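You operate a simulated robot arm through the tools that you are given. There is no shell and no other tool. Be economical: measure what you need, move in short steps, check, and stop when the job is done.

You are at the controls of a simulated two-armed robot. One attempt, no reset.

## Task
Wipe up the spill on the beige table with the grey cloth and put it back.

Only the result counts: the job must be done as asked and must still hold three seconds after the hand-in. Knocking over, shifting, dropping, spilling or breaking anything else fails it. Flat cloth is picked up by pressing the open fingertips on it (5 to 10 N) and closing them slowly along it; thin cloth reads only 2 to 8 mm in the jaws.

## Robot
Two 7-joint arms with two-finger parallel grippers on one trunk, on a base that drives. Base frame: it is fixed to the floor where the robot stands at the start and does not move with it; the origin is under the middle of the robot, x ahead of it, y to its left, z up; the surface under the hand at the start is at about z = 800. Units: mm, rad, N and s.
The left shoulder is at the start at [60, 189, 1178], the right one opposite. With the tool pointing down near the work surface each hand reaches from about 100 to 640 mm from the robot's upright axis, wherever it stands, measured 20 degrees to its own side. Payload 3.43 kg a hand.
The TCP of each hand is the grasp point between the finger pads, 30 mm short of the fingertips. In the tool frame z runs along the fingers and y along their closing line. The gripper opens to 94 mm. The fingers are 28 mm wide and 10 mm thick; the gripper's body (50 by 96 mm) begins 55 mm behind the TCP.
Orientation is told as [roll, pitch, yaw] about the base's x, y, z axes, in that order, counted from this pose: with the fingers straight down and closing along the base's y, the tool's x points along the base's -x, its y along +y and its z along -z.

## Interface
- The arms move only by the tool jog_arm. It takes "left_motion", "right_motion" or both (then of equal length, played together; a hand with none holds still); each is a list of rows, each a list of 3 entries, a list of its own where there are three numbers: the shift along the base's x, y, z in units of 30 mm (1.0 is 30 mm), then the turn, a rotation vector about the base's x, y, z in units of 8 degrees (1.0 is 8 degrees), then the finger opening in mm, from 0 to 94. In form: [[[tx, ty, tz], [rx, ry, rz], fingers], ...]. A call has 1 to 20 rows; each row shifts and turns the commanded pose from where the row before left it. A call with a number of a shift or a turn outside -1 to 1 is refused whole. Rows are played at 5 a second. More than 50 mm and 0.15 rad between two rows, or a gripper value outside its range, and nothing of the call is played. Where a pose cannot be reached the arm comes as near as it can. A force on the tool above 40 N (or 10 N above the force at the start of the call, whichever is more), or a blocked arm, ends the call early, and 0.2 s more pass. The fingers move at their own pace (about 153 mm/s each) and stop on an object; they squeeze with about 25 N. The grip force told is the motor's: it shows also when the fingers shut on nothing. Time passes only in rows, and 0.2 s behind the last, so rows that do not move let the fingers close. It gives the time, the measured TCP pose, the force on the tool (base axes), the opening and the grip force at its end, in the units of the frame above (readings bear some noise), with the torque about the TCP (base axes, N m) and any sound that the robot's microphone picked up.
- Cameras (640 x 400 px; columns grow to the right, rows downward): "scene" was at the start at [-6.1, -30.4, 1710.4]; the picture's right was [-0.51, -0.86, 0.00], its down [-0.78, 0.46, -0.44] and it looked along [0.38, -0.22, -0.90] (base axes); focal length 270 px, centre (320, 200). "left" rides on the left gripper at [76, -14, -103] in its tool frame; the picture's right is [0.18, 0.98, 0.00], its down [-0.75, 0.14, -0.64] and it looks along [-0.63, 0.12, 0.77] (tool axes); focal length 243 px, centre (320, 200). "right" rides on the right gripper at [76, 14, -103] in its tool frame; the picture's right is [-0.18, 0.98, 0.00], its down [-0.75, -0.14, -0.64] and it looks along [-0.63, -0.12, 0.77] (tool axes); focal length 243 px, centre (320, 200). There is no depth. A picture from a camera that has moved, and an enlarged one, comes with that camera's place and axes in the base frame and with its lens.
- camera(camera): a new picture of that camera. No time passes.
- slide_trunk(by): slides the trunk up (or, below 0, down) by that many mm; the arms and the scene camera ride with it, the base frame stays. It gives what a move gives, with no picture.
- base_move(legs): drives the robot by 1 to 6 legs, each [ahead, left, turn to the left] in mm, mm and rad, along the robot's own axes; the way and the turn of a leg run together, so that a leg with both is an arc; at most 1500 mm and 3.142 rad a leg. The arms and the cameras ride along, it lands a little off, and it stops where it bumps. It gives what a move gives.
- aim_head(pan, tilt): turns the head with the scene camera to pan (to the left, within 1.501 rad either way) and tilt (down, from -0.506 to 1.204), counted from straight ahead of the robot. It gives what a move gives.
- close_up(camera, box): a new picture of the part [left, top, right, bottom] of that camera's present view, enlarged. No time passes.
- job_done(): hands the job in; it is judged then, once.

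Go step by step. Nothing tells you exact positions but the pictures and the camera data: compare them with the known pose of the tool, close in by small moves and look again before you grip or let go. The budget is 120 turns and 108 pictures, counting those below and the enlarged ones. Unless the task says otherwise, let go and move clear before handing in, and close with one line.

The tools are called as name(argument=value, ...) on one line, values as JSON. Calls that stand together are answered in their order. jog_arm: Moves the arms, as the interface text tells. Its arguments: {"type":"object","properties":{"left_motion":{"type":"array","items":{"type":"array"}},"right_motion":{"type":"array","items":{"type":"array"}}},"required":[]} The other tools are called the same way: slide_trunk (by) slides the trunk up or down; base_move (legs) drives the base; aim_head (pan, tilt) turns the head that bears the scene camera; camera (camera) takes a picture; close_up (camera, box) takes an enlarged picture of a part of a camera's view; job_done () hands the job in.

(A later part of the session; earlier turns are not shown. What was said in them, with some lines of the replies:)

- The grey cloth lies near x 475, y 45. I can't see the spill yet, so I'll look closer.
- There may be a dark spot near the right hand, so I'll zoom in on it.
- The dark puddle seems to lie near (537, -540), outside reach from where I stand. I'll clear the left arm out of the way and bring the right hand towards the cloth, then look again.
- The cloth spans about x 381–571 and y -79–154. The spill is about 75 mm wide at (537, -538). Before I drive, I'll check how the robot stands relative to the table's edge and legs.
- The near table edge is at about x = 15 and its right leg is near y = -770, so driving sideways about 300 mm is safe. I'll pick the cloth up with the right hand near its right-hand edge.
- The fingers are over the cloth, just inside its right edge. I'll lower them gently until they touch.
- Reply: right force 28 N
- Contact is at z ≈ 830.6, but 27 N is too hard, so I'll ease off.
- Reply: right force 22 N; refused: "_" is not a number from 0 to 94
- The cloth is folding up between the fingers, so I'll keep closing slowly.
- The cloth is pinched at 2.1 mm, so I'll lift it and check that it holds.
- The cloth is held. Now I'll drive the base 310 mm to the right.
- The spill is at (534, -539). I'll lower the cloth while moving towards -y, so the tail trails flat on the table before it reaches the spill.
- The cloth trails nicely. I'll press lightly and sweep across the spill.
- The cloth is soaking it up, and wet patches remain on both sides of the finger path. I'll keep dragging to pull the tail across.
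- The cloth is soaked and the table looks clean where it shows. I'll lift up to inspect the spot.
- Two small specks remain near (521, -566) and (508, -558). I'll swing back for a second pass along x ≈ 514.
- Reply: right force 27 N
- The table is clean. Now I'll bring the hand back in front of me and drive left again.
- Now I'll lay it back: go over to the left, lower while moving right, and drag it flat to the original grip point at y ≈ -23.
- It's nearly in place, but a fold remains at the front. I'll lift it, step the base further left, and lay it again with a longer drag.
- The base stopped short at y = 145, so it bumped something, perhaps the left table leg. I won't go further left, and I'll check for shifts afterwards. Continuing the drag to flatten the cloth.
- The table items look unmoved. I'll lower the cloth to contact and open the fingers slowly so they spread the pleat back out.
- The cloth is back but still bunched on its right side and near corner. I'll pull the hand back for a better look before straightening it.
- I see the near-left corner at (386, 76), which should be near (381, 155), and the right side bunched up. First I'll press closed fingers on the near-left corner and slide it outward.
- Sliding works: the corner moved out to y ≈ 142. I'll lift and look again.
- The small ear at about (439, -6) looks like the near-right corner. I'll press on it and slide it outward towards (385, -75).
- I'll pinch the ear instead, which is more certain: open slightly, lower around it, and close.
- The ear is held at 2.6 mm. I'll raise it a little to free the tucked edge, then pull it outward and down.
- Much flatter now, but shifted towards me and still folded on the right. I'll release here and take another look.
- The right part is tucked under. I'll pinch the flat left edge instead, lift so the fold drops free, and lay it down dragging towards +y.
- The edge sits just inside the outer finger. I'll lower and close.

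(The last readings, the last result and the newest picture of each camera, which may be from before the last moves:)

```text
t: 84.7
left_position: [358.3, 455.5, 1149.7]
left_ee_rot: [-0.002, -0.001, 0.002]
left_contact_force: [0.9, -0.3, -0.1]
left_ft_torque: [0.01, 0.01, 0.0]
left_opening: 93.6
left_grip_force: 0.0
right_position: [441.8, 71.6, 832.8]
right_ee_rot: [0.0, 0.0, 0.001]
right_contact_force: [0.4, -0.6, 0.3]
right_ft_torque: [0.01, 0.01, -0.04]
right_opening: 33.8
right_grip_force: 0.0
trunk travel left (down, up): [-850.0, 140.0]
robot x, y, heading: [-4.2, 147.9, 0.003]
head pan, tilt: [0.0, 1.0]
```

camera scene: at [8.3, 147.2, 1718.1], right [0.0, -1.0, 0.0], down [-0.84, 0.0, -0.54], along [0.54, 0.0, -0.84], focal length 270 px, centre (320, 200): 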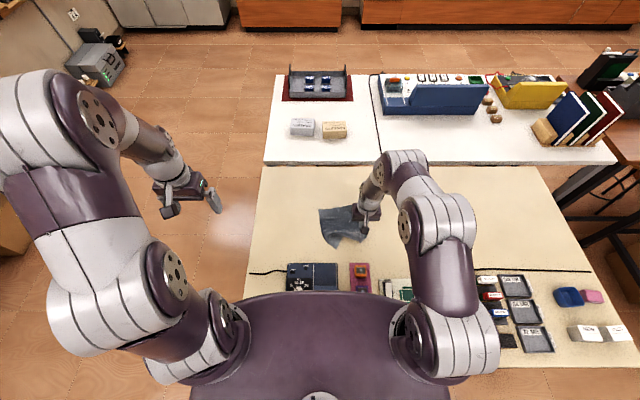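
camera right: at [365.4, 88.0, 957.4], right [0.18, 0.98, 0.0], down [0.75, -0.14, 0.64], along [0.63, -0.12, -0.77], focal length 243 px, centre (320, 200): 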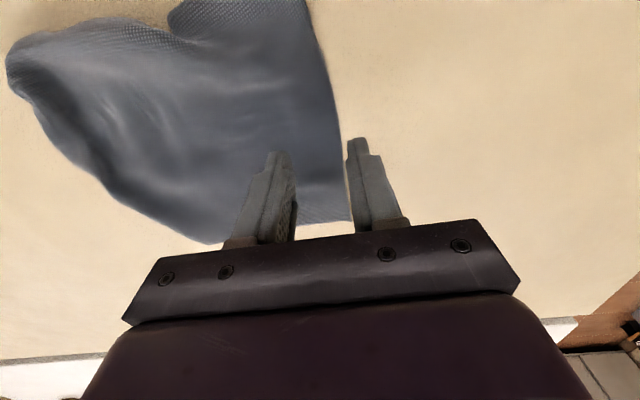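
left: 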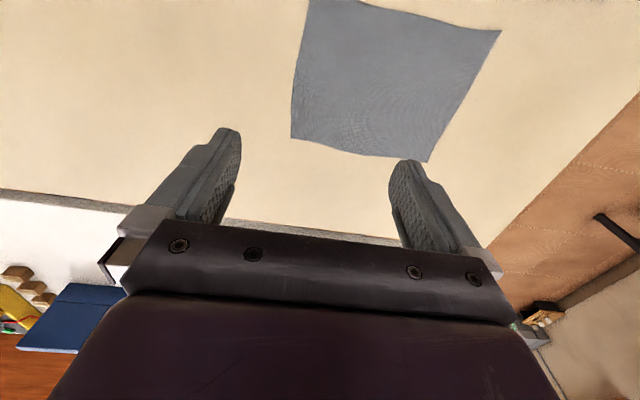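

jog_arm(right_motion=[[[0, 0, -0.07], [0, 0, 0], 34], [[0, 0, 0], [0, 0, 0], 30], [[0, 0, 0], [0, 0, 0], 26], [[0, 0, 0], [0, 0, 0], 22], [[0, 0, 0], [0, 0, 0], 18], [[0, 0, 0], [0, 0, 0], 14], [[0, 0, 0], [0, 0, 0], 10], [[0, 0, 0], [0, 0, 0], 6], [[0, 0, 0], [0, 0, 0], 2], [[0, 0, 0], [0, 0, 0], 0], [[0, 0, 0], [0, 0, 0], 0]])

camera(camera="right")

```text
t: 87.1
left_position: [356.4, 455.1, 1150.3]
left_ee_rot: [-0.003, -0.004, 0.002]
left_contact_force: [0.7, -0.3, 0.5]
left_ft_torque: [0.02, 0.0, 0.02]
left_opening: 94.0
left_grip_force: 0.1
right_position: [441.9, 71.5, 830.2]
right_ee_rot: [0.0, -0.003, 0.0]
right_contact_force: [2.0, 1.0, 21.9]
right_ft_torque: [-0.01, -0.06, -0.01]
right_opening: 2.6
right_grip_force: 24.7
trunk travel left (down, up): [-850.0, 140.0]
robot x, y, heading: [-2.0, 145.6, 0.005]
head pan, tilt: [0.0, 1.0]
```

```text
49 pictures are left
camera right: at [364.0, 86.4, 934.4], right [0.18, 0.98, 0.0], down [0.75, -0.14, 0.64], along [0.63, -0.12, -0.77], focal length 243 px, centre (320, 200)
```

right: 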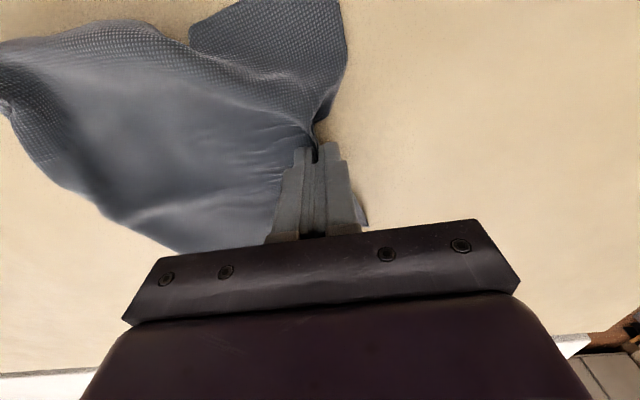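

That's a good edge grip. I'll lift it and look at how it hangs.

jog_arm(right_motion=[[[0, 0, 0.7], [0, 0, 0], 0], [[0.1, 0, 0.95], [0, 0, 0], 0], [[0.1, 0, 0.95], [0, 0, 0], 0], [[0.1, 0, 0.95], [0, 0, 0], 0], [[0.1, 0, 0.95], [0, 0, 0], 0], [[0.1, 0, 0.95], [0, 0, 0], 0], [[0.1, 0, 0.95], [0, 0, 0], 0], [[0.1, 0, 0.95], [0, 0, 0], 0], [[0.1, 0, 0.95], [0, 0, 0], 0], [[0.1, -0.5, 0.5], [0, 0, 0], 0], [[0.1, -0.8, 0], [0, 0, 0], 0], [[0.1, -0.9, 0], [0, 0, 0], 0], [[0, -0.9, 0], [0, 0, 0], 0], [[0, -0.9, 0], [0, 0, 0], 0], [[0, -0.9, 0], [0, 0, 0], 0], [[0, -0.9, 0], [0, 0, 0], 0], [[0, -0.5, 0], [0, 0, 0], 0], [[0, 0, 0], [0, 0, 0], 0], [[0, 0, 0], [0, 0, 0], 0]])

camera(camera="right")

close_up(camera="scene", box=[280, 100, 520, 250])

```text
t: 91.1
left_position: [357.9, 455.3, 1149.5]
left_ee_rot: [-0.001, -0.001, 0.0]
left_contact_force: [0.9, 0.1, -0.3]
left_ft_torque: [0.03, 0.01, -0.02]
left_opening: 93.9
left_grip_force: 0.1
right_position: [475.2, -118.8, 1093.7]
right_ee_rot: [-0.002, 0.001, 0.001]
right_contact_force: [0.0, 0.9, -0.5]
right_ft_torque: [0.03, 0.02, 0.01]
right_opening: 2.3
right_grip_force: 25.2
trunk travel left (down, up): [-850.0, 140.0]
robot x, y, heading: [-1.7, 147.9, 0.001]
head pan, tilt: [0.0, 1.0]
```

```text
48 pictures are left
camera right: at [397.9, -103.3, 1198.2], right [0.18, 0.98, 0.0], down [0.75, -0.14, 0.64], along [0.63, -0.12, -0.77], focal length 243 px, centre (320, 200)
```

right: 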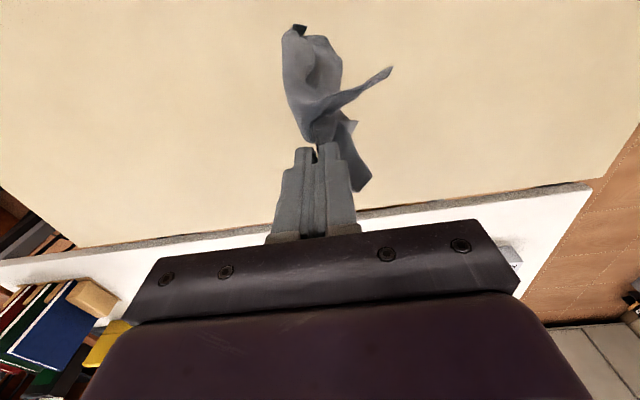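

```text
2.67 times, centred on (400, 175) of scene
camera zoom: at [8.3, 147.3, 1718.1], right [0.0, -1.0, 0.0], down [-0.84, 0.0, -0.54], along [0.54, 0.0, -0.84], focal length 721 px, centre (107, 267)
```

zoom: 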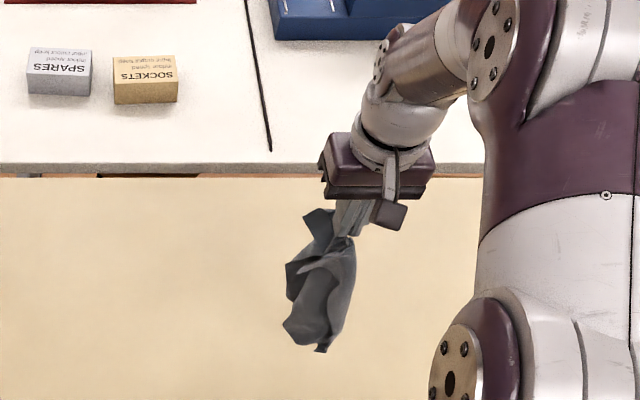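

I'll start a bit further back, then lay it down with a long drag to y ≈ 142.

jog_arm(right_motion=[[[0, -0.7, 0], [0, 0, 0], 0], [[0, -0.7, 0], [0, 0, 0], 0], [[0, -0.7, 0], [0, 0, 0], 0], [[0, 0, 0], [0, 0, 0], 0], [[0, 0.55, -0.71], [0, 0, 0], 0], [[0, 0.55, -0.71], [0, 0, 0], 0], [[0, 0.55, -0.71], [0, 0, 0], 0], [[0, 0.55, -0.71], [0, 0, 0], 0], [[0, 0.55, -0.71], [0, 0, 0], 0], [[0, 0.55, -0.71], [0, 0, 0], 0], [[0, 0.55, -0.71], [0, 0, 0], 0], [[0, 0.55, -0.71], [0, 0, 0], 0], [[0, 0.55, -0.71], [0, 0, 0], 0], [[0, 0.55, -0.71], [0, 0, 0], 0], [[0, 0.55, -0.71], [0, 0, 0], 0], [[0, 0.55, -0.71], [0, 0, 0], 0]])

jog_arm(right_motion=[[[0, 0.5, -0.05], [0, 0, 0], 0], [[0, 0.5, -0.05], [0, 0, 0], 0], [[0, 0.5, 0], [0, 0, 0], 0], [[0, 0.5, 0], [0, 0, 0], 0], [[0, 0.5, 0], [0, 0, 0], 0], [[0, 0.5, 0], [0, 0, 0], 0], [[0, 0.4, 0], [0, 0, 0], 0]])

camera(camera="right")

close_up(camera="scene", box=[260, 140, 500, 290])

```text
t: 94.5
left_position: [358.3, 455.6, 1150.0]
left_ee_rot: [-0.003, -0.002, 0.002]
left_contact_force: [0.9, 0.8, 0.2]
left_ft_torque: [0.04, -0.02, 0.0]
left_opening: 93.6
left_grip_force: 0.1
right_position: [475.5, 18.8, 838.2]
right_ee_rot: [0.001, -0.003, 0.001]
right_contact_force: [-0.2, 0.6, 0.8]
right_ft_torque: [0.0, -0.02, 0.01]
right_opening: 2.2
right_grip_force: 25.1
trunk travel left (down, up): [-850.0, 140.0]
robot x, y, heading: [-0.4, 143.9, -0.004]
head pan, tilt: [0.0, 1.0]
```

```text
t: 96.1
left_position: [358.2, 456.5, 1149.6]
left_ee_rot: [-0.003, -0.002, 0.002]
left_contact_force: [-0.1, -0.6, 0.0]
left_ft_torque: [-0.02, -0.01, 0.0]
left_opening: 94.0
left_grip_force: 0.1
right_position: [473.9, 121.4, 834.4]
right_ee_rot: [0.0, 0.0, 0.001]
right_contact_force: [0.4, -0.8, 1.2]
right_ft_torque: [0.01, 0.02, -0.01]
right_opening: 2.2
right_grip_force: 25.4
trunk travel left (down, up): [-850.0, 140.0]
robot x, y, heading: [-5.9, 146.4, 0.002]
head pan, tilt: [0.0, 1.0]
```

```text
46 pictures are left
camera right: at [398.1, 134.8, 937.7], right [0.18, 0.98, 0.0], down [0.75, -0.14, 0.64], along [0.63, -0.12, -0.77], focal length 243 px, centre (320, 200)
```

right: 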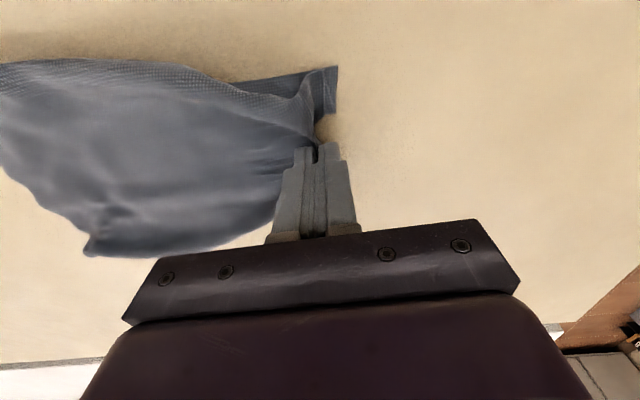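

```text
2.67 times, centred on (380, 215) of scene
camera zoom: at [8.3, 148.0, 1718.1], right [0.0, -1.0, 0.0], down [-0.84, 0.0, -0.54], along [0.54, 0.0, -0.84], focal length 721 px, centre (160, 160)
```

zoom: 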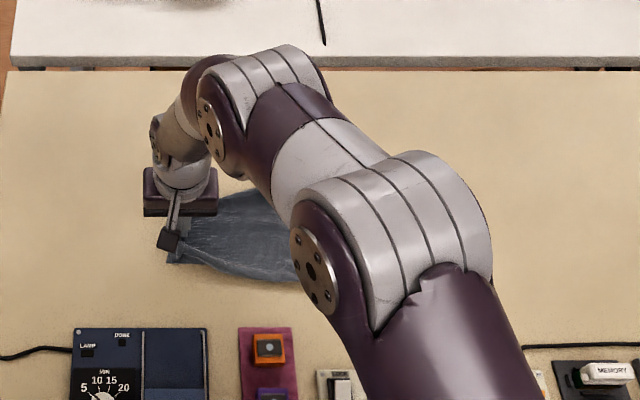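

It's well spread. I'll finish the last 20 mm, lower, release gently, and look.

jog_arm(right_motion=[[[0.05, 0.35, -0.03], [0, 0, 0], 0], [[0, 0.35, -0.03], [0, 0, 0], 0], [[0, 0, 0], [0, 0, 6], 6], [[0, 0, 0], [0, 0, 0], 12]])

```text
refused: 6 is not a number from -1 to 1
```

jog_arm(right_motion=[[[0.05, 0.35, -0.03], [0, 0, 0], 0], [[0, 0.35, -0.03], [0, 0, 0], 0], [[0, 0, 0], [0, 0, 0], 0], [[0, 0, 0], [0, 0, 0], 6], [[0, 0, 0], [0, 0, 0], 12], [[0, 0, 0], [0, 0, 0], 18], [[0, 0, 0], [0, 0, 0], 24], [[0, 0, 0.5], [0, 0, 0], 24], [[0, 0, 0.9], [0, 0, 0], 24], [[0, 0, 0.9], [0, 0, 0], 24], [[-0.5, -0.8, 0.9], [0, 0, 0], 24], [[-0.5, -0.8, 0.9], [0, 0, 0], 24], [[-0.5, -0.8, 0.9], [0, 0, 0], 24], [[-0.5, -0.8, 0.9], [0, 0, 0], 24], [[-0.5, -0.9, 0.5], [0, 0, 0], 24], [[-0.5, -0.9, 0], [0, 0, 0], 24], [[-0.5, -0.9, 0], [0, 0, 0], 24], [[-0.5, -0.9, 0], [0, 0, 0], 24], [[-0.5, -0.9, 0], [0, 0, 0], 24], [[-0.5, -0.9, 0], [0, 0, 0], 24]])

camera(camera="right")

close_up(camera="scene", box=[280, 180, 440, 280])

```text
t: 100.3
left_position: [358.1, 454.2, 1151.1]
left_ee_rot: [-0.001, -0.002, -0.001]
left_contact_force: [-0.4, -0.3, -0.3]
left_ft_torque: [-0.01, 0.01, 0.0]
left_opening: 93.8
left_grip_force: 0.1
right_position: [326.1, -118.7, 1024.8]
right_ee_rot: [0.003, -0.001, 0.002]
right_contact_force: [-0.4, 0.6, 0.0]
right_ft_torque: [0.02, -0.02, 0.04]
right_opening: 23.8
right_grip_force: 0.0
trunk travel left (down, up): [-850.0, 140.0]
robot x, y, heading: [-2.4, 150.1, -0.002]
head pan, tilt: [0.0, 1.0]
```

```text
44 pictures are left
camera right: at [249.3, -104.2, 1128.6], right [0.18, 0.98, 0.0], down [0.75, -0.14, 0.64], along [0.63, -0.12, -0.77], focal length 243 px, centre (320, 200)
```

right: 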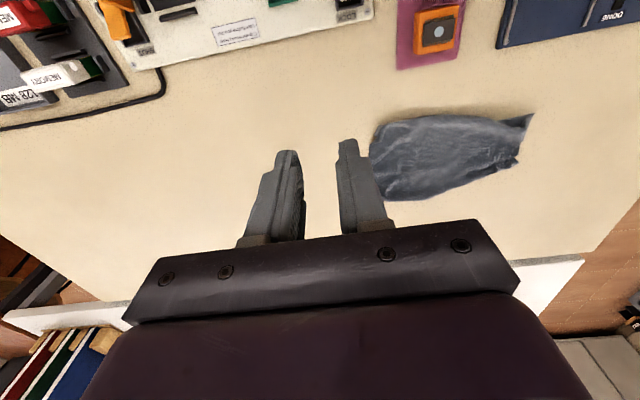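

```text
4.00 times, centred on (360, 230) of scene
camera zoom: at [7.6, 146.3, 1718.1], right [0.0, -1.0, 0.0], down [-0.84, 0.0, -0.54], along [0.54, 0.0, -0.84], focal length 1082 px, centre (160, 80)
```

zoom: 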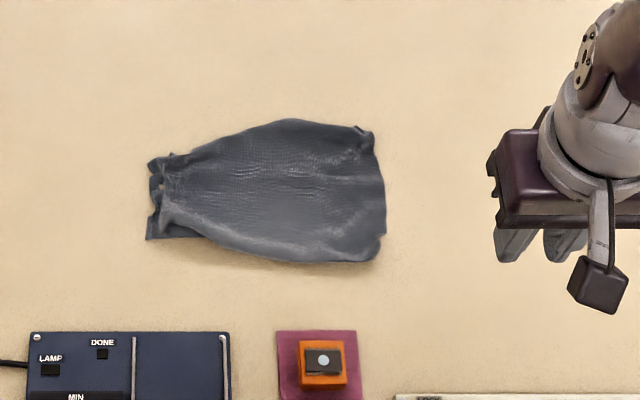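

It's now centred well (about (470, 45) against the original (476, 38)), with only the left end gathered. I'll spread the left corners by pressing and sliding, starting with the far one.

jog_arm(right_motion=[[[0.6, 0.9, -0.2], [0, 0, 0], 0], [[0.6, 0.9, -0.2], [0, 0, 0], 0], [[0.6, 0.9, -0.2], [0, 0, 0], 0], [[0.6, 0.9, -0.2], [0, 0, 0], 0], [[0.6, 0.9, -0.2], [0, 0, 0], 0], [[0.6, 0.9, -0.2], [0, 0, 0], 0], [[0.6, 0.9, -0.2], [0, 0, 0], 0], [[0.6, 0.9, -0.2], [0, 0, 0], 0], [[0.6, 0.9, -0.2], [0, 0, 0], 0], [[0.6, 0.85, -0.2], [0, 0, 0], 0], [[0, 0, -0.9], [0, 0, 0], 0], [[0, 0, -0.9], [0, 0, 0], 0], [[0, 0, -0.9], [0, 0, 0], 0], [[0, 0, -0.9], [0, 0, 0], 0]])

camera(camera="right")

```text
t: 103.3
left_position: [357.3, 454.9, 1149.6]
left_ee_rot: [-0.001, -0.002, 0.001]
left_contact_force: [-0.1, 0.0, 0.6]
left_ft_torque: [0.02, -0.04, -0.01]
left_opening: 94.1
left_grip_force: 0.1
right_position: [508.0, 150.8, 856.0]
right_ee_rot: [0.0, -0.001, 0.001]
right_contact_force: [0.7, -0.6, -1.1]
right_ft_torque: [0.03, -0.03, -0.02]
right_opening: 0.0
right_grip_force: 25.2
trunk travel left (down, up): [-850.0, 140.0]
robot x, y, heading: [-4.3, 146.0, 0.003]
head pan, tilt: [0.0, 1.0]
```

```text
42 pictures are left
camera right: at [430.7, 165.2, 959.6], right [0.18, 0.98, 0.0], down [0.75, -0.14, 0.64], along [0.63, -0.12, -0.77], focal length 243 px, centre (320, 200)
```

right: 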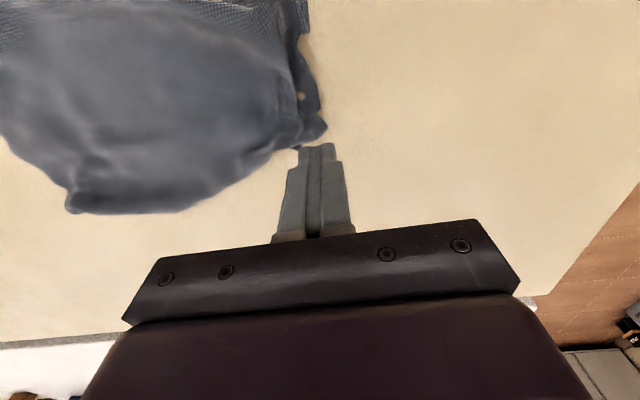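

jog_arm(right_motion=[[[-0.67, -0.23, 0], [0, 0, 0], 0], [[0, 0, -0.45], [0, 0, 0], 0], [[0, 0, -0.3], [0, 0, 0], 0], [[0, 0, -0.1], [0, 0, 0], 0]])

jog_arm(right_motion=[[[0.2, 0, 0], [0, 0, 0], 0], [[0.35, 0, 0], [0, 0, 0], 0], [[0.35, 0, 0], [0, 0, 0], 0], [[0.35, 0, 0], [0, 0, 0], 0], [[0.35, 0, 0], [0, 0, 0], 0], [[0.35, 0, 0], [0, 0, 0], 0]])

camera(camera="right")

```text
t: 104.3
left_position: [357.5, 455.4, 1149.4]
left_ee_rot: [-0.002, -0.002, 0.001]
left_contact_force: [-0.5, -1.2, -1.0]
left_ft_torque: [0.0, -0.02, -0.03]
left_opening: 93.8
left_grip_force: 0.0
right_position: [485.5, 145.2, 832.9]
right_ee_rot: [-0.001, -0.002, 0.003]
right_contact_force: [0.9, -0.7, 4.5]
right_ft_torque: [-0.01, -0.05, 0.01]
right_opening: 0.0
right_grip_force: 25.2
trunk travel left (down, up): [-850.0, 140.0]
robot x, y, heading: [1.3, 145.4, 0.001]
head pan, tilt: [0.0, 1.0]
```

```text
t: 105.7
left_position: [358.2, 455.0, 1150.9]
left_ee_rot: [-0.002, -0.001, 0.002]
left_contact_force: [0.3, -0.1, -0.4]
left_ft_torque: [0.0, -0.01, 0.01]
left_opening: 94.1
left_grip_force: 0.1
right_position: [544.3, 145.3, 832.6]
right_ee_rot: [-0.001, 0.0, 0.003]
right_contact_force: [-0.1, 0.0, 4.4]
right_ft_torque: [0.01, 0.02, -0.02]
right_opening: 0.2
right_grip_force: 25.6
trunk travel left (down, up): [-850.0, 140.0]
robot x, y, heading: [1.5, 145.7, -0.002]
head pan, tilt: [0.0, 1.0]
```

```text
41 pictures are left
camera right: at [466.9, 159.0, 935.9], right [0.18, 0.98, 0.0], down [0.75, -0.14, 0.64], along [0.63, -0.12, -0.77], focal length 243 px, centre (320, 200)
```

right: 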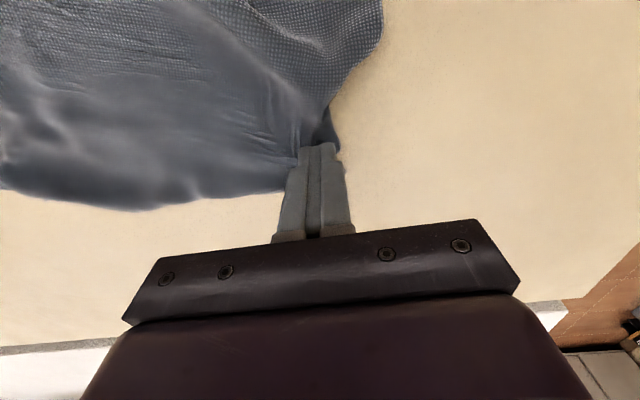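

The far-left corner spread out nicely. Next, the near-left corner.

jog_arm(right_motion=[[[0, 0, 0.9], [0, 0, 0], 0], [[-0.9, 0.05, 0.5], [0, 0, 0], 0], [[-0.9, 0.05, 0], [0, 0, 0], 0], [[-0.9, 0.05, 0], [0, 0, 0], 0], [[-0.9, 0.05, 0], [0, 0, 0], 0]])

camera(camera="right")

```text
t: 106.9
left_position: [357.1, 455.4, 1149.0]
left_ee_rot: [-0.001, -0.002, 0.0]
left_contact_force: [-0.4, 0.3, 0.4]
left_ft_torque: [-0.01, -0.05, 0.05]
left_opening: 94.0
left_grip_force: 0.1
right_position: [437.0, 150.1, 874.6]
right_ee_rot: [0.0, -0.003, 0.002]
right_contact_force: [-0.2, 0.5, 0.5]
right_ft_torque: [0.0, -0.04, 0.0]
right_opening: 0.1
right_grip_force: 25.4
trunk travel left (down, up): [-850.0, 140.0]
robot x, y, heading: [-1.6, 145.5, -0.002]
head pan, tilt: [0.0, 1.0]
```

```text
40 pictures are left
camera right: at [359.0, 163.8, 978.9], right [0.18, 0.98, 0.0], down [0.75, -0.14, 0.64], along [0.63, -0.12, -0.77], focal length 243 px, centre (320, 200)
```

right: 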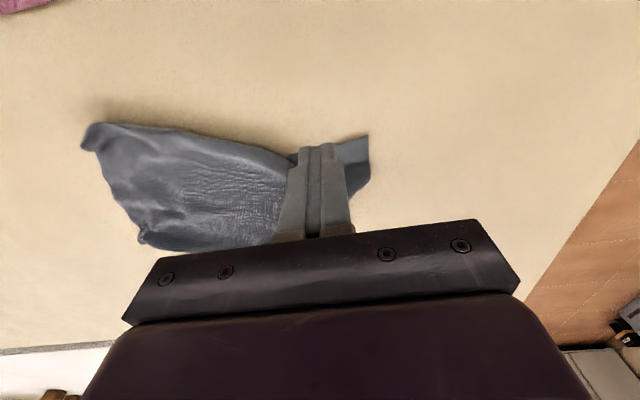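

jog_arm(right_motion=[[[0.75, 0.75, 0], [0, 0, 0], 0], [[0, 0, -0.9], [0, 0, 0], 0], [[0, 0, -0.42], [0, 0, 0], 0], [[0, 0, -0.08], [0, 0, 0], 0]])

camera(camera="right")

```text
t: 107.9
left_position: [358.0, 455.5, 1150.2]
left_ee_rot: [-0.001, -0.001, 0.003]
left_contact_force: [-1.0, -0.8, 0.8]
left_ft_torque: [-0.02, 0.02, -0.03]
left_opening: 94.0
left_grip_force: 0.1
right_position: [459.5, 172.5, 832.5]
right_ee_rot: [0.0, 0.0, 0.003]
right_contact_force: [0.1, 0.0, -0.3]
right_ft_torque: [-0.02, 0.0, -0.01]
right_opening: 0.0
right_grip_force: 25.0
trunk travel left (down, up): [-850.0, 140.0]
robot x, y, heading: [-4.7, 145.3, 0.0]
head pan, tilt: [0.0, 1.0]
```

```text
39 pictures are left
camera right: at [382.6, 187.0, 936.1], right [0.18, 0.98, 0.0], down [0.75, -0.14, 0.64], along [0.63, -0.12, -0.77], focal length 243 px, centre (320, 200)
```

right: 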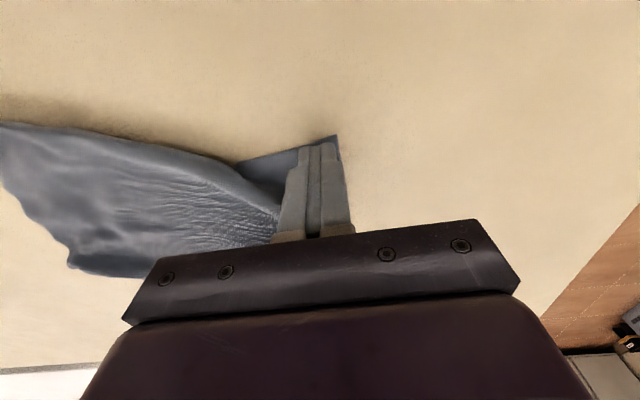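

Right on the corner. I'll press a touch more and slide it towards me and slightly to the right.

jog_arm(right_motion=[[[0, 0, -0.05], [0, 0, 0], 0], [[-0.3, -0.1, 0], [0, 0, 0], 0], [[-0.35, -0.1, 0], [0, 0, 0], 0], [[-0.35, -0.1, 0], [0, 0, 0], 0], [[-0.35, -0.1, 0], [0, 0, 0], 0], [[-0.35, -0.1, 0], [0, 0, 0], 0], [[-0.35, -0.1, 0], [0, 0, 0], 0]])

jog_arm(right_motion=[[[0, 0, 0.8], [0, 0, 0], 0], [[0, -0.6, 0.9], [0, 0, 0], 0], [[0, -0.9, 0.9], [0, 0, 0], 0], [[-0.3, -0.9, 0.9], [0, 0, 0], 0], [[-0.3, -0.9, 0.9], [0, 0, 0], 0], [[-0.3, -0.9, 0.9], [0, 0, 0], 0], [[-0.3, -0.9, 0.9], [0, 0, 0], 0], [[-0.3, -0.9, 0.5], [0, 0, 0], 0], [[-0.3, -0.9, 0], [0, 0, 0], 0], [[0, -0.9, 0], [0, 0, 0], 0], [[0, -0.9, 0], [0, 0, 0], 0], [[0, -0.9, 0], [0, 0, 0], 0]])

camera(camera="right")

close_up(camera="scene", box=[280, 180, 440, 280])

```text
t: 109.5
left_position: [356.9, 456.0, 1150.2]
left_ee_rot: [-0.002, -0.001, 0.002]
left_contact_force: [0.0, 0.1, 0.7]
left_ft_torque: [0.01, -0.01, -0.03]
left_opening: 94.0
left_grip_force: 0.1
right_position: [398.6, 155.5, 832.0]
right_ee_rot: [0.0, 0.0, 0.001]
right_contact_force: [2.1, 0.2, 12.3]
right_ft_torque: [0.04, -0.1, 0.0]
right_opening: 0.0
right_grip_force: 24.6
trunk travel left (down, up): [-850.0, 140.0]
robot x, y, heading: [1.4, 146.0, 0.0]
head pan, tilt: [0.0, 1.0]
```

```text
t: 112.1
left_position: [358.4, 454.9, 1149.6]
left_ee_rot: [0.0, -0.001, 0.001]
left_contact_force: [0.8, -0.3, 0.0]
left_ft_torque: [0.0, -0.01, 0.02]
left_opening: 93.9
left_grip_force: 0.1
right_position: [344.4, -133.9, 1030.2]
right_ee_rot: [0.002, 0.0, 0.001]
right_contact_force: [0.4, -0.6, 0.2]
right_ft_torque: [-0.01, 0.04, 0.02]
right_opening: 0.0
right_grip_force: 24.8
trunk travel left (down, up): [-850.0, 140.0]
robot x, y, heading: [-1.4, 141.0, -0.001]
head pan, tilt: [0.0, 1.0]
```

```text
38 pictures are left
camera right: at [267.6, -120.2, 1133.5], right [0.18, 0.98, 0.0], down [0.75, -0.14, 0.64], along [0.63, -0.12, -0.77], focal length 243 px, centre (320, 200)
```

right: 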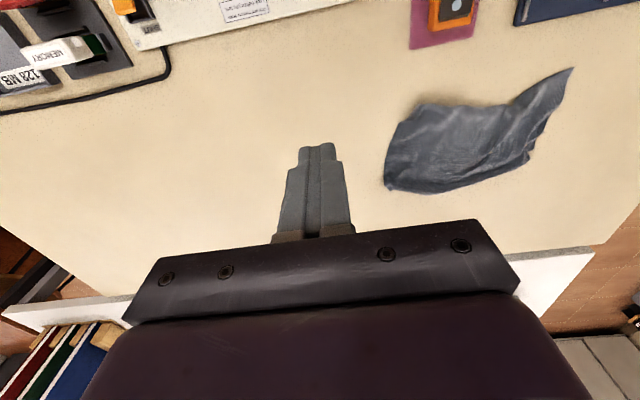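

```text
4.00 times, centred on (360, 230) of scene
camera zoom: at [8.3, 146.3, 1718.1], right [0.0, -1.0, 0.0], down [-0.84, 0.0, -0.54], along [0.54, 0.0, -0.84], focal length 1082 px, centre (160, 80)
```

zoom: 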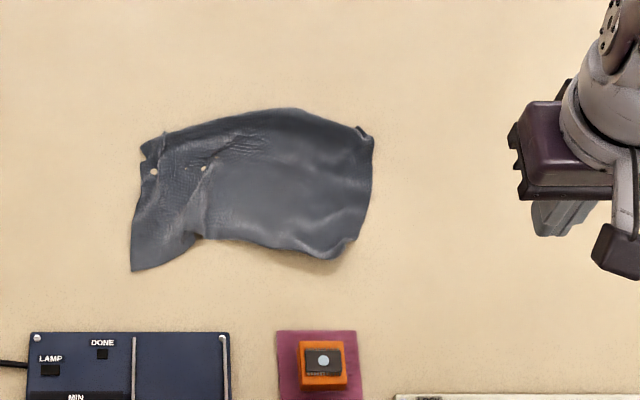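

Good shape now. I'll spread the right corners the same way: far-right first (538, -60), then near-right (418, -30).

jog_arm(right_motion=[[[0.77, 0.33, -0.6], [0, 0, 0], 0], [[0.77, 0.33, -0.6], [0, 0, 0], 0], [[0.77, 0.33, -0.6], [0, 0, 0], 0], [[0.77, 0.33, -0.6], [0, 0, 0], 0], [[0.77, 0.33, -0.6], [0, 0, 0], 0], [[0.77, 0.33, -0.6], [0, 0, 0], 0], [[0.77, 0.33, -0.6], [0, 0, 0], 0], [[0.77, 0.33, -0.6], [0, 0, 0], 0], [[0, 0, -0.7], [0, 0, 0], 0]])

camera(camera="right")

```text
t: 114.1
left_position: [357.2, 455.2, 1150.4]
left_ee_rot: [-0.002, -0.001, 0.001]
left_contact_force: [0.3, 1.0, -0.3]
left_ft_torque: [0.02, 0.03, -0.01]
left_opening: 94.3
left_grip_force: 0.0
right_position: [528.4, -54.2, 867.5]
right_ee_rot: [0.001, 0.001, 0.003]
right_contact_force: [0.2, -0.1, 0.4]
right_ft_torque: [0.0, -0.02, -0.01]
right_opening: 0.0
right_grip_force: 24.6
trunk travel left (down, up): [-850.0, 140.0]
robot x, y, heading: [-0.8, 146.8, 0.0]
head pan, tilt: [0.0, 1.0]
```

```text
36 pictures are left
camera right: at [451.5, -39.8, 970.4], right [0.18, 0.98, 0.0], down [0.75, -0.14, 0.64], along [0.63, -0.12, -0.77], focal length 243 px, centre (320, 200)
```

right: 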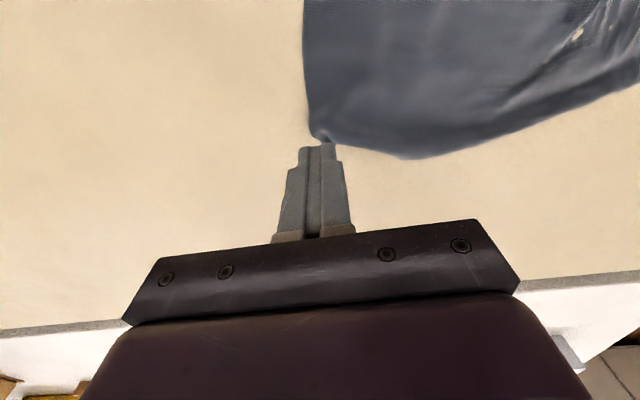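

jog_arm(right_motion=[[[-0.45, 0.35, 0], [0, 0, 0], 0], [[0, 0, -0.8], [0, 0, 0], 0], [[0, 0, -0.3], [0, 0, 0], 0], [[0, 0, -0.08], [0, 0, 0], 0]])

jog_arm(right_motion=[[[0.2, -0.12, -0.03], [0, 0, 0], 0], [[0.3, -0.2, 0], [0, 0, 0], 0], [[0.3, -0.2, 0], [0, 0, 0], 0], [[0.3, -0.2, 0], [0, 0, 0], 0], [[0.3, -0.2, 0], [0, 0, 0], 0]])

jog_arm(right_motion=[[[0, 0, 0.9], [0, 0, 0], 0], [[-0.9, 0.2, 0.4], [0, 0, 0], 0], [[-0.9, 0.2, 0], [0, 0, 0], 0], [[-0.9, 0.2, 0], [0, 0, 0], 0], [[-0.9, 0.2, 0], [0, 0, 0], 0]])

camera(camera="right")

```text
t: 115.1
left_position: [356.2, 456.1, 1149.6]
left_ee_rot: [-0.001, -0.002, 0.002]
left_contact_force: [0.4, -0.6, -0.6]
left_ft_torque: [-0.01, -0.02, 0.0]
left_opening: 93.8
left_grip_force: 0.1
right_position: [515.8, -42.2, 831.2]
right_ee_rot: [0.001, 0.0, 0.001]
right_contact_force: [-0.1, 0.0, 0.0]
right_ft_torque: [0.0, -0.01, 0.0]
right_opening: 0.0
right_grip_force: 24.7
trunk travel left (down, up): [-850.0, 140.0]
robot x, y, heading: [0.2, 146.6, -0.002]
head pan, tilt: [0.0, 1.0]
```

```text
t: 116.3
left_position: [357.4, 455.7, 1150.0]
left_ee_rot: [-0.002, -0.002, 0.003]
left_contact_force: [0.1, -0.5, 0.3]
left_ft_torque: [-0.03, 0.0, -0.01]
left_opening: 93.9
left_grip_force: 0.2
right_position: [556.5, -71.0, 830.9]
right_ee_rot: [-0.001, -0.003, 0.001]
right_contact_force: [-0.9, 1.3, 7.4]
right_ft_torque: [0.07, -0.06, 0.01]
right_opening: 0.2
right_grip_force: 25.0
trunk travel left (down, up): [-850.0, 140.0]
robot x, y, heading: [-2.4, 147.6, 0.004]
head pan, tilt: [0.0, 1.0]
```

```text
t: 117.5
left_position: [357.3, 455.8, 1150.8]
left_ee_rot: [-0.002, -0.002, 0.002]
left_contact_force: [0.0, -0.7, 1.1]
left_ft_torque: [0.02, -0.02, 0.0]
left_opening: 94.0
left_grip_force: 0.1
right_position: [447.0, -47.2, 872.5]
right_ee_rot: [0.001, -0.002, 0.001]
right_contact_force: [-0.4, 0.4, -0.8]
right_ft_torque: [-0.01, -0.02, 0.02]
right_opening: 0.0
right_grip_force: 25.0
trunk travel left (down, up): [-850.0, 140.0]
robot x, y, heading: [-1.6, 142.7, -0.002]
head pan, tilt: [0.0, 1.0]
```

```text
35 pictures are left
camera right: at [369.8, -33.1, 974.5], right [0.18, 0.98, 0.0], down [0.75, -0.14, 0.64], along [0.63, -0.12, -0.77], focal length 243 px, centre (320, 200)
```

right: 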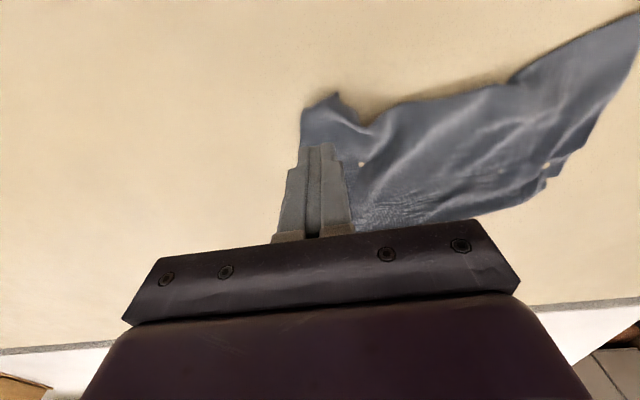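

jog_arm(right_motion=[[[-0.45, 0.25, 0], [0, 0, 0], 0], [[0, 0, -0.9], [0, 0, 0], 0], [[0, 0, -0.35], [0, 0, 0], 0], [[0, 0, -0.1], [0, 0, 0], 0]])

jog_arm(right_motion=[[[-0.2, -0.18, -0.02], [0, 0, 0], 0], [[-0.3, -0.25, 0], [0, 0, 0], 0], [[-0.3, -0.25, 0], [0, 0, 0], 0], [[-0.3, -0.25, 0], [0, 0, 0], 0], [[-0.2, -0.25, 0], [0, 0, 0], 0]])

jog_arm(right_motion=[[[0, 0, 0.9], [0, 0, 0], 0], [[-0.1, -0.2, 0.9], [0, 0, 0], 0], [[-0.1, -0.4, 0.9], [0, 0, 0], 0], [[-0.1, -0.4, 0.9], [0, 0, 0], 0], [[-0.1, -0.4, 0.9], [0, 0, 0], 0], [[-0.1, -0.4, 0.9], [0, 0, 0], 0], [[-0.1, -0.4, 0.9], [0, 0, 0], 0], [[-0.1, -0.6, 0.9], [0, 0, 0], 0]])

camera(camera="right")

close_up(camera="scene", box=[280, 180, 440, 280])

```text
t: 118.5
left_position: [356.7, 455.6, 1150.4]
left_ee_rot: [-0.002, -0.003, 0.002]
left_contact_force: [-0.5, 0.2, 1.5]
left_ft_torque: [0.02, 0.0, 0.01]
left_opening: 94.2
left_grip_force: 0.1
right_position: [437.0, -38.3, 830.8]
right_ee_rot: [-0.001, -0.004, 0.003]
right_contact_force: [-0.5, -3.0, 20.9]
right_ft_torque: [-0.01, 0.16, 0.03]
right_opening: 0.0
right_grip_force: 25.2
trunk travel left (down, up): [-850.0, 140.0]
robot x, y, heading: [1.9, 148.3, 0.003]
head pan, tilt: [0.0, 1.0]
```

```text
t: 119.2
left_position: [355.5, 455.9, 1149.3]
left_ee_rot: [-0.002, -0.004, 0.0]
left_contact_force: [-0.4, -0.4, -0.1]
left_ft_torque: [-0.01, 0.02, 0.03]
left_opening: 94.2
left_grip_force: 0.1
right_position: [419.6, -54.2, 830.9]
right_ee_rot: [-0.001, -0.008, 0.002]
right_contact_force: [-3.7, 4.7, 24.2]
right_ft_torque: [0.19, 0.29, -0.02]
right_opening: 0.1
right_grip_force: 25.3
trunk travel left (down, up): [-850.0, 140.0]
robot x, y, heading: [-1.1, 148.2, -0.002]
head pan, tilt: [0.0, 1.0]
stopped in row 3 (right hand): the force on the tool passed its limit at 42 N (the readings are from after the stop); the commanded pose is now the measured one
```

```text
t: 121.0
left_position: [357.6, 454.8, 1148.8]
left_ee_rot: [0.0, -0.003, 0.002]
left_contact_force: [-0.2, -1.1, 0.5]
left_ft_torque: [-0.01, 0.02, 0.0]
left_opening: 94.2
left_grip_force: 0.1
right_position: [399.6, -140.1, 1048.3]
right_ee_rot: [-0.001, -0.006, 0.003]
right_contact_force: [-0.1, -0.5, 0.3]
right_ft_torque: [-0.01, 0.0, 0.04]
right_opening: 0.3
right_grip_force: 24.7
trunk travel left (down, up): [-850.0, 140.0]
robot x, y, heading: [-5.1, 147.6, 0.005]
head pan, tilt: [0.0, 1.0]
```

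```text
34 pictures are left
camera right: at [321.2, -126.2, 1150.7], right [0.18, 0.98, 0.0], down [0.75, -0.14, 0.65], along [0.64, -0.12, -0.76], focal length 243 px, centre (320, 200)
```

right: 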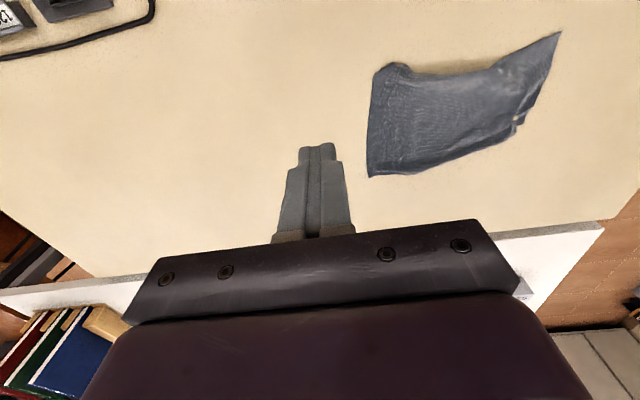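

```text
4.00 times, centred on (360, 230) of scene
camera zoom: at [7.3, 147.0, 1718.1], right [0.0, -1.0, 0.0], down [-0.84, 0.0, -0.54], along [0.54, 0.0, -0.84], focal length 1082 px, centre (160, 80)
```

zoom: 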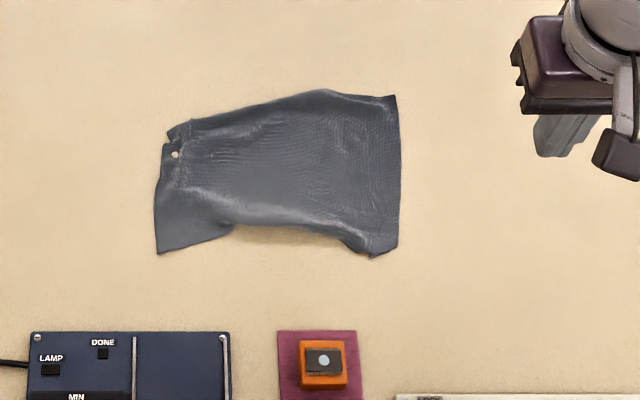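

The cloth now lies nearly flat, centred at about (484, 35) against the original (476, 38). I'll step the base back to its start and check the whole table.

base_move(legs=[[0, -140, 0]])

aim_head(pan=-0.3, tilt=0.95)

camera(camera="scene")

camera(camera="right")

```text
t: 122.3
left_position: [358.3, 316.4, 1148.7]
left_ee_rot: [-0.002, -0.003, 0.002]
left_contact_force: [1.2, -0.4, -0.4]
left_ft_torque: [0.02, -0.03, 0.0]
left_opening: 94.2
left_grip_force: 0.1
right_position: [399.2, -280.0, 1048.3]
right_ee_rot: [-0.001, -0.006, 0.0]
right_contact_force: [-0.5, 0.8, -0.4]
right_ft_torque: [-0.03, 0.02, -0.04]
right_opening: 0.0
right_grip_force: 24.6
trunk travel left (down, up): [-850.0, 140.0]
robot x, y, heading: [-2.2, 5.4, 0.003]
head pan, tilt: [0.0, 1.0]
```

```text
t: 123.2
left_position: [357.9, 313.2, 1148.9]
left_ee_rot: [-0.001, -0.002, 0.001]
left_contact_force: [0.1, -0.4, 0.5]
left_ft_torque: [0.02, 0.02, -0.01]
left_opening: 93.9
left_grip_force: 0.1
right_position: [400.4, -281.7, 1046.9]
right_ee_rot: [0.0, -0.008, -0.001]
right_contact_force: [-0.4, -0.4, 0.8]
right_ft_torque: [0.03, 0.0, -0.02]
right_opening: 0.3
right_grip_force: 25.1
trunk travel left (down, up): [-850.0, 140.0]
robot x, y, heading: [-2.8, 2.4, -0.005]
head pan, tilt: [-0.3, 0.949]
```

```text
32 pictures are left
camera scene: at [8.3, -16.3, 1721.7], right [-0.3, -0.96, 0.0], down [-0.78, 0.24, -0.58], along [0.56, -0.17, -0.81], focal length 270 px, centre (320, 200)
```

scene: 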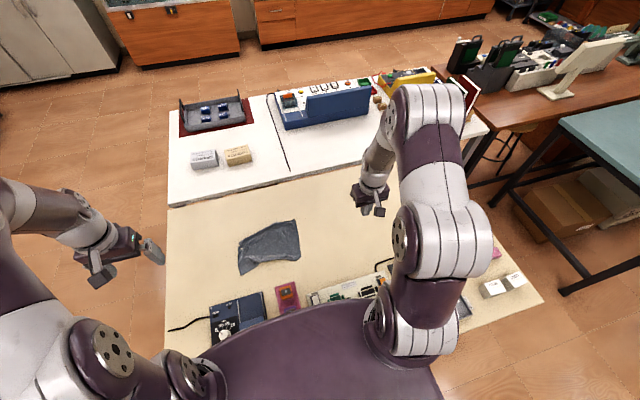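

```text
31 pictures are left
camera right: at [321.8, -268.1, 1150.0], right [0.18, 0.98, 0.0], down [0.75, -0.14, 0.65], along [0.64, -0.12, -0.76], focal length 243 px, centre (320, 200)
```

right: 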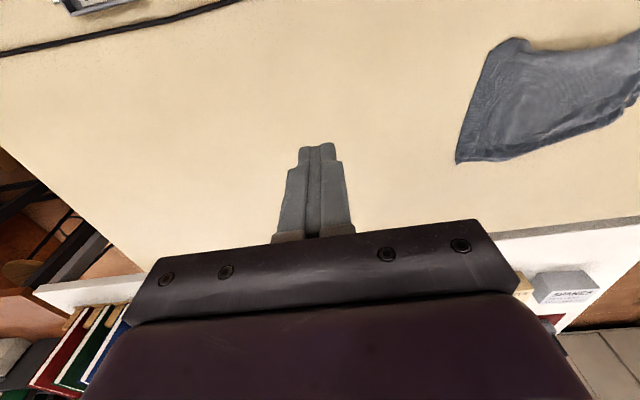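

close_up(camera="right", box=[60, 60, 310, 260])

```text
2.00 times, centred on (185, 160) of right
camera zoom: at [321.8, -268.1, 1150.0], right [0.18, 0.98, 0.0], down [0.75, -0.14, 0.65], along [0.64, -0.12, -0.76], focal length 485 px, centre (590, 280)
```

zoom: 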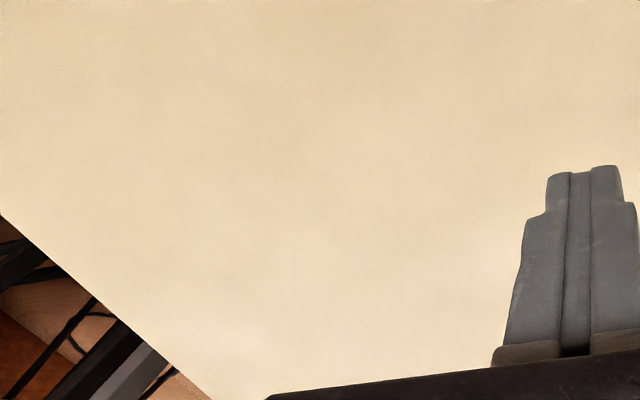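

The spill area is clean, the cloth is back in its place, and both hands are clear, so I'll hand in.

job_done()

```text
The job is handed in.
```

I wiped up the spill and the close-ups show the table clean. The grey cloth is back within about 10 mm of its original spot, nearly flat with one edge still slightly gathered. While repositioning, the base stopped about 30 mm short of a 100 mm move to the left, probably against a table leg. I saw nothing on the table shifted or knocked over.
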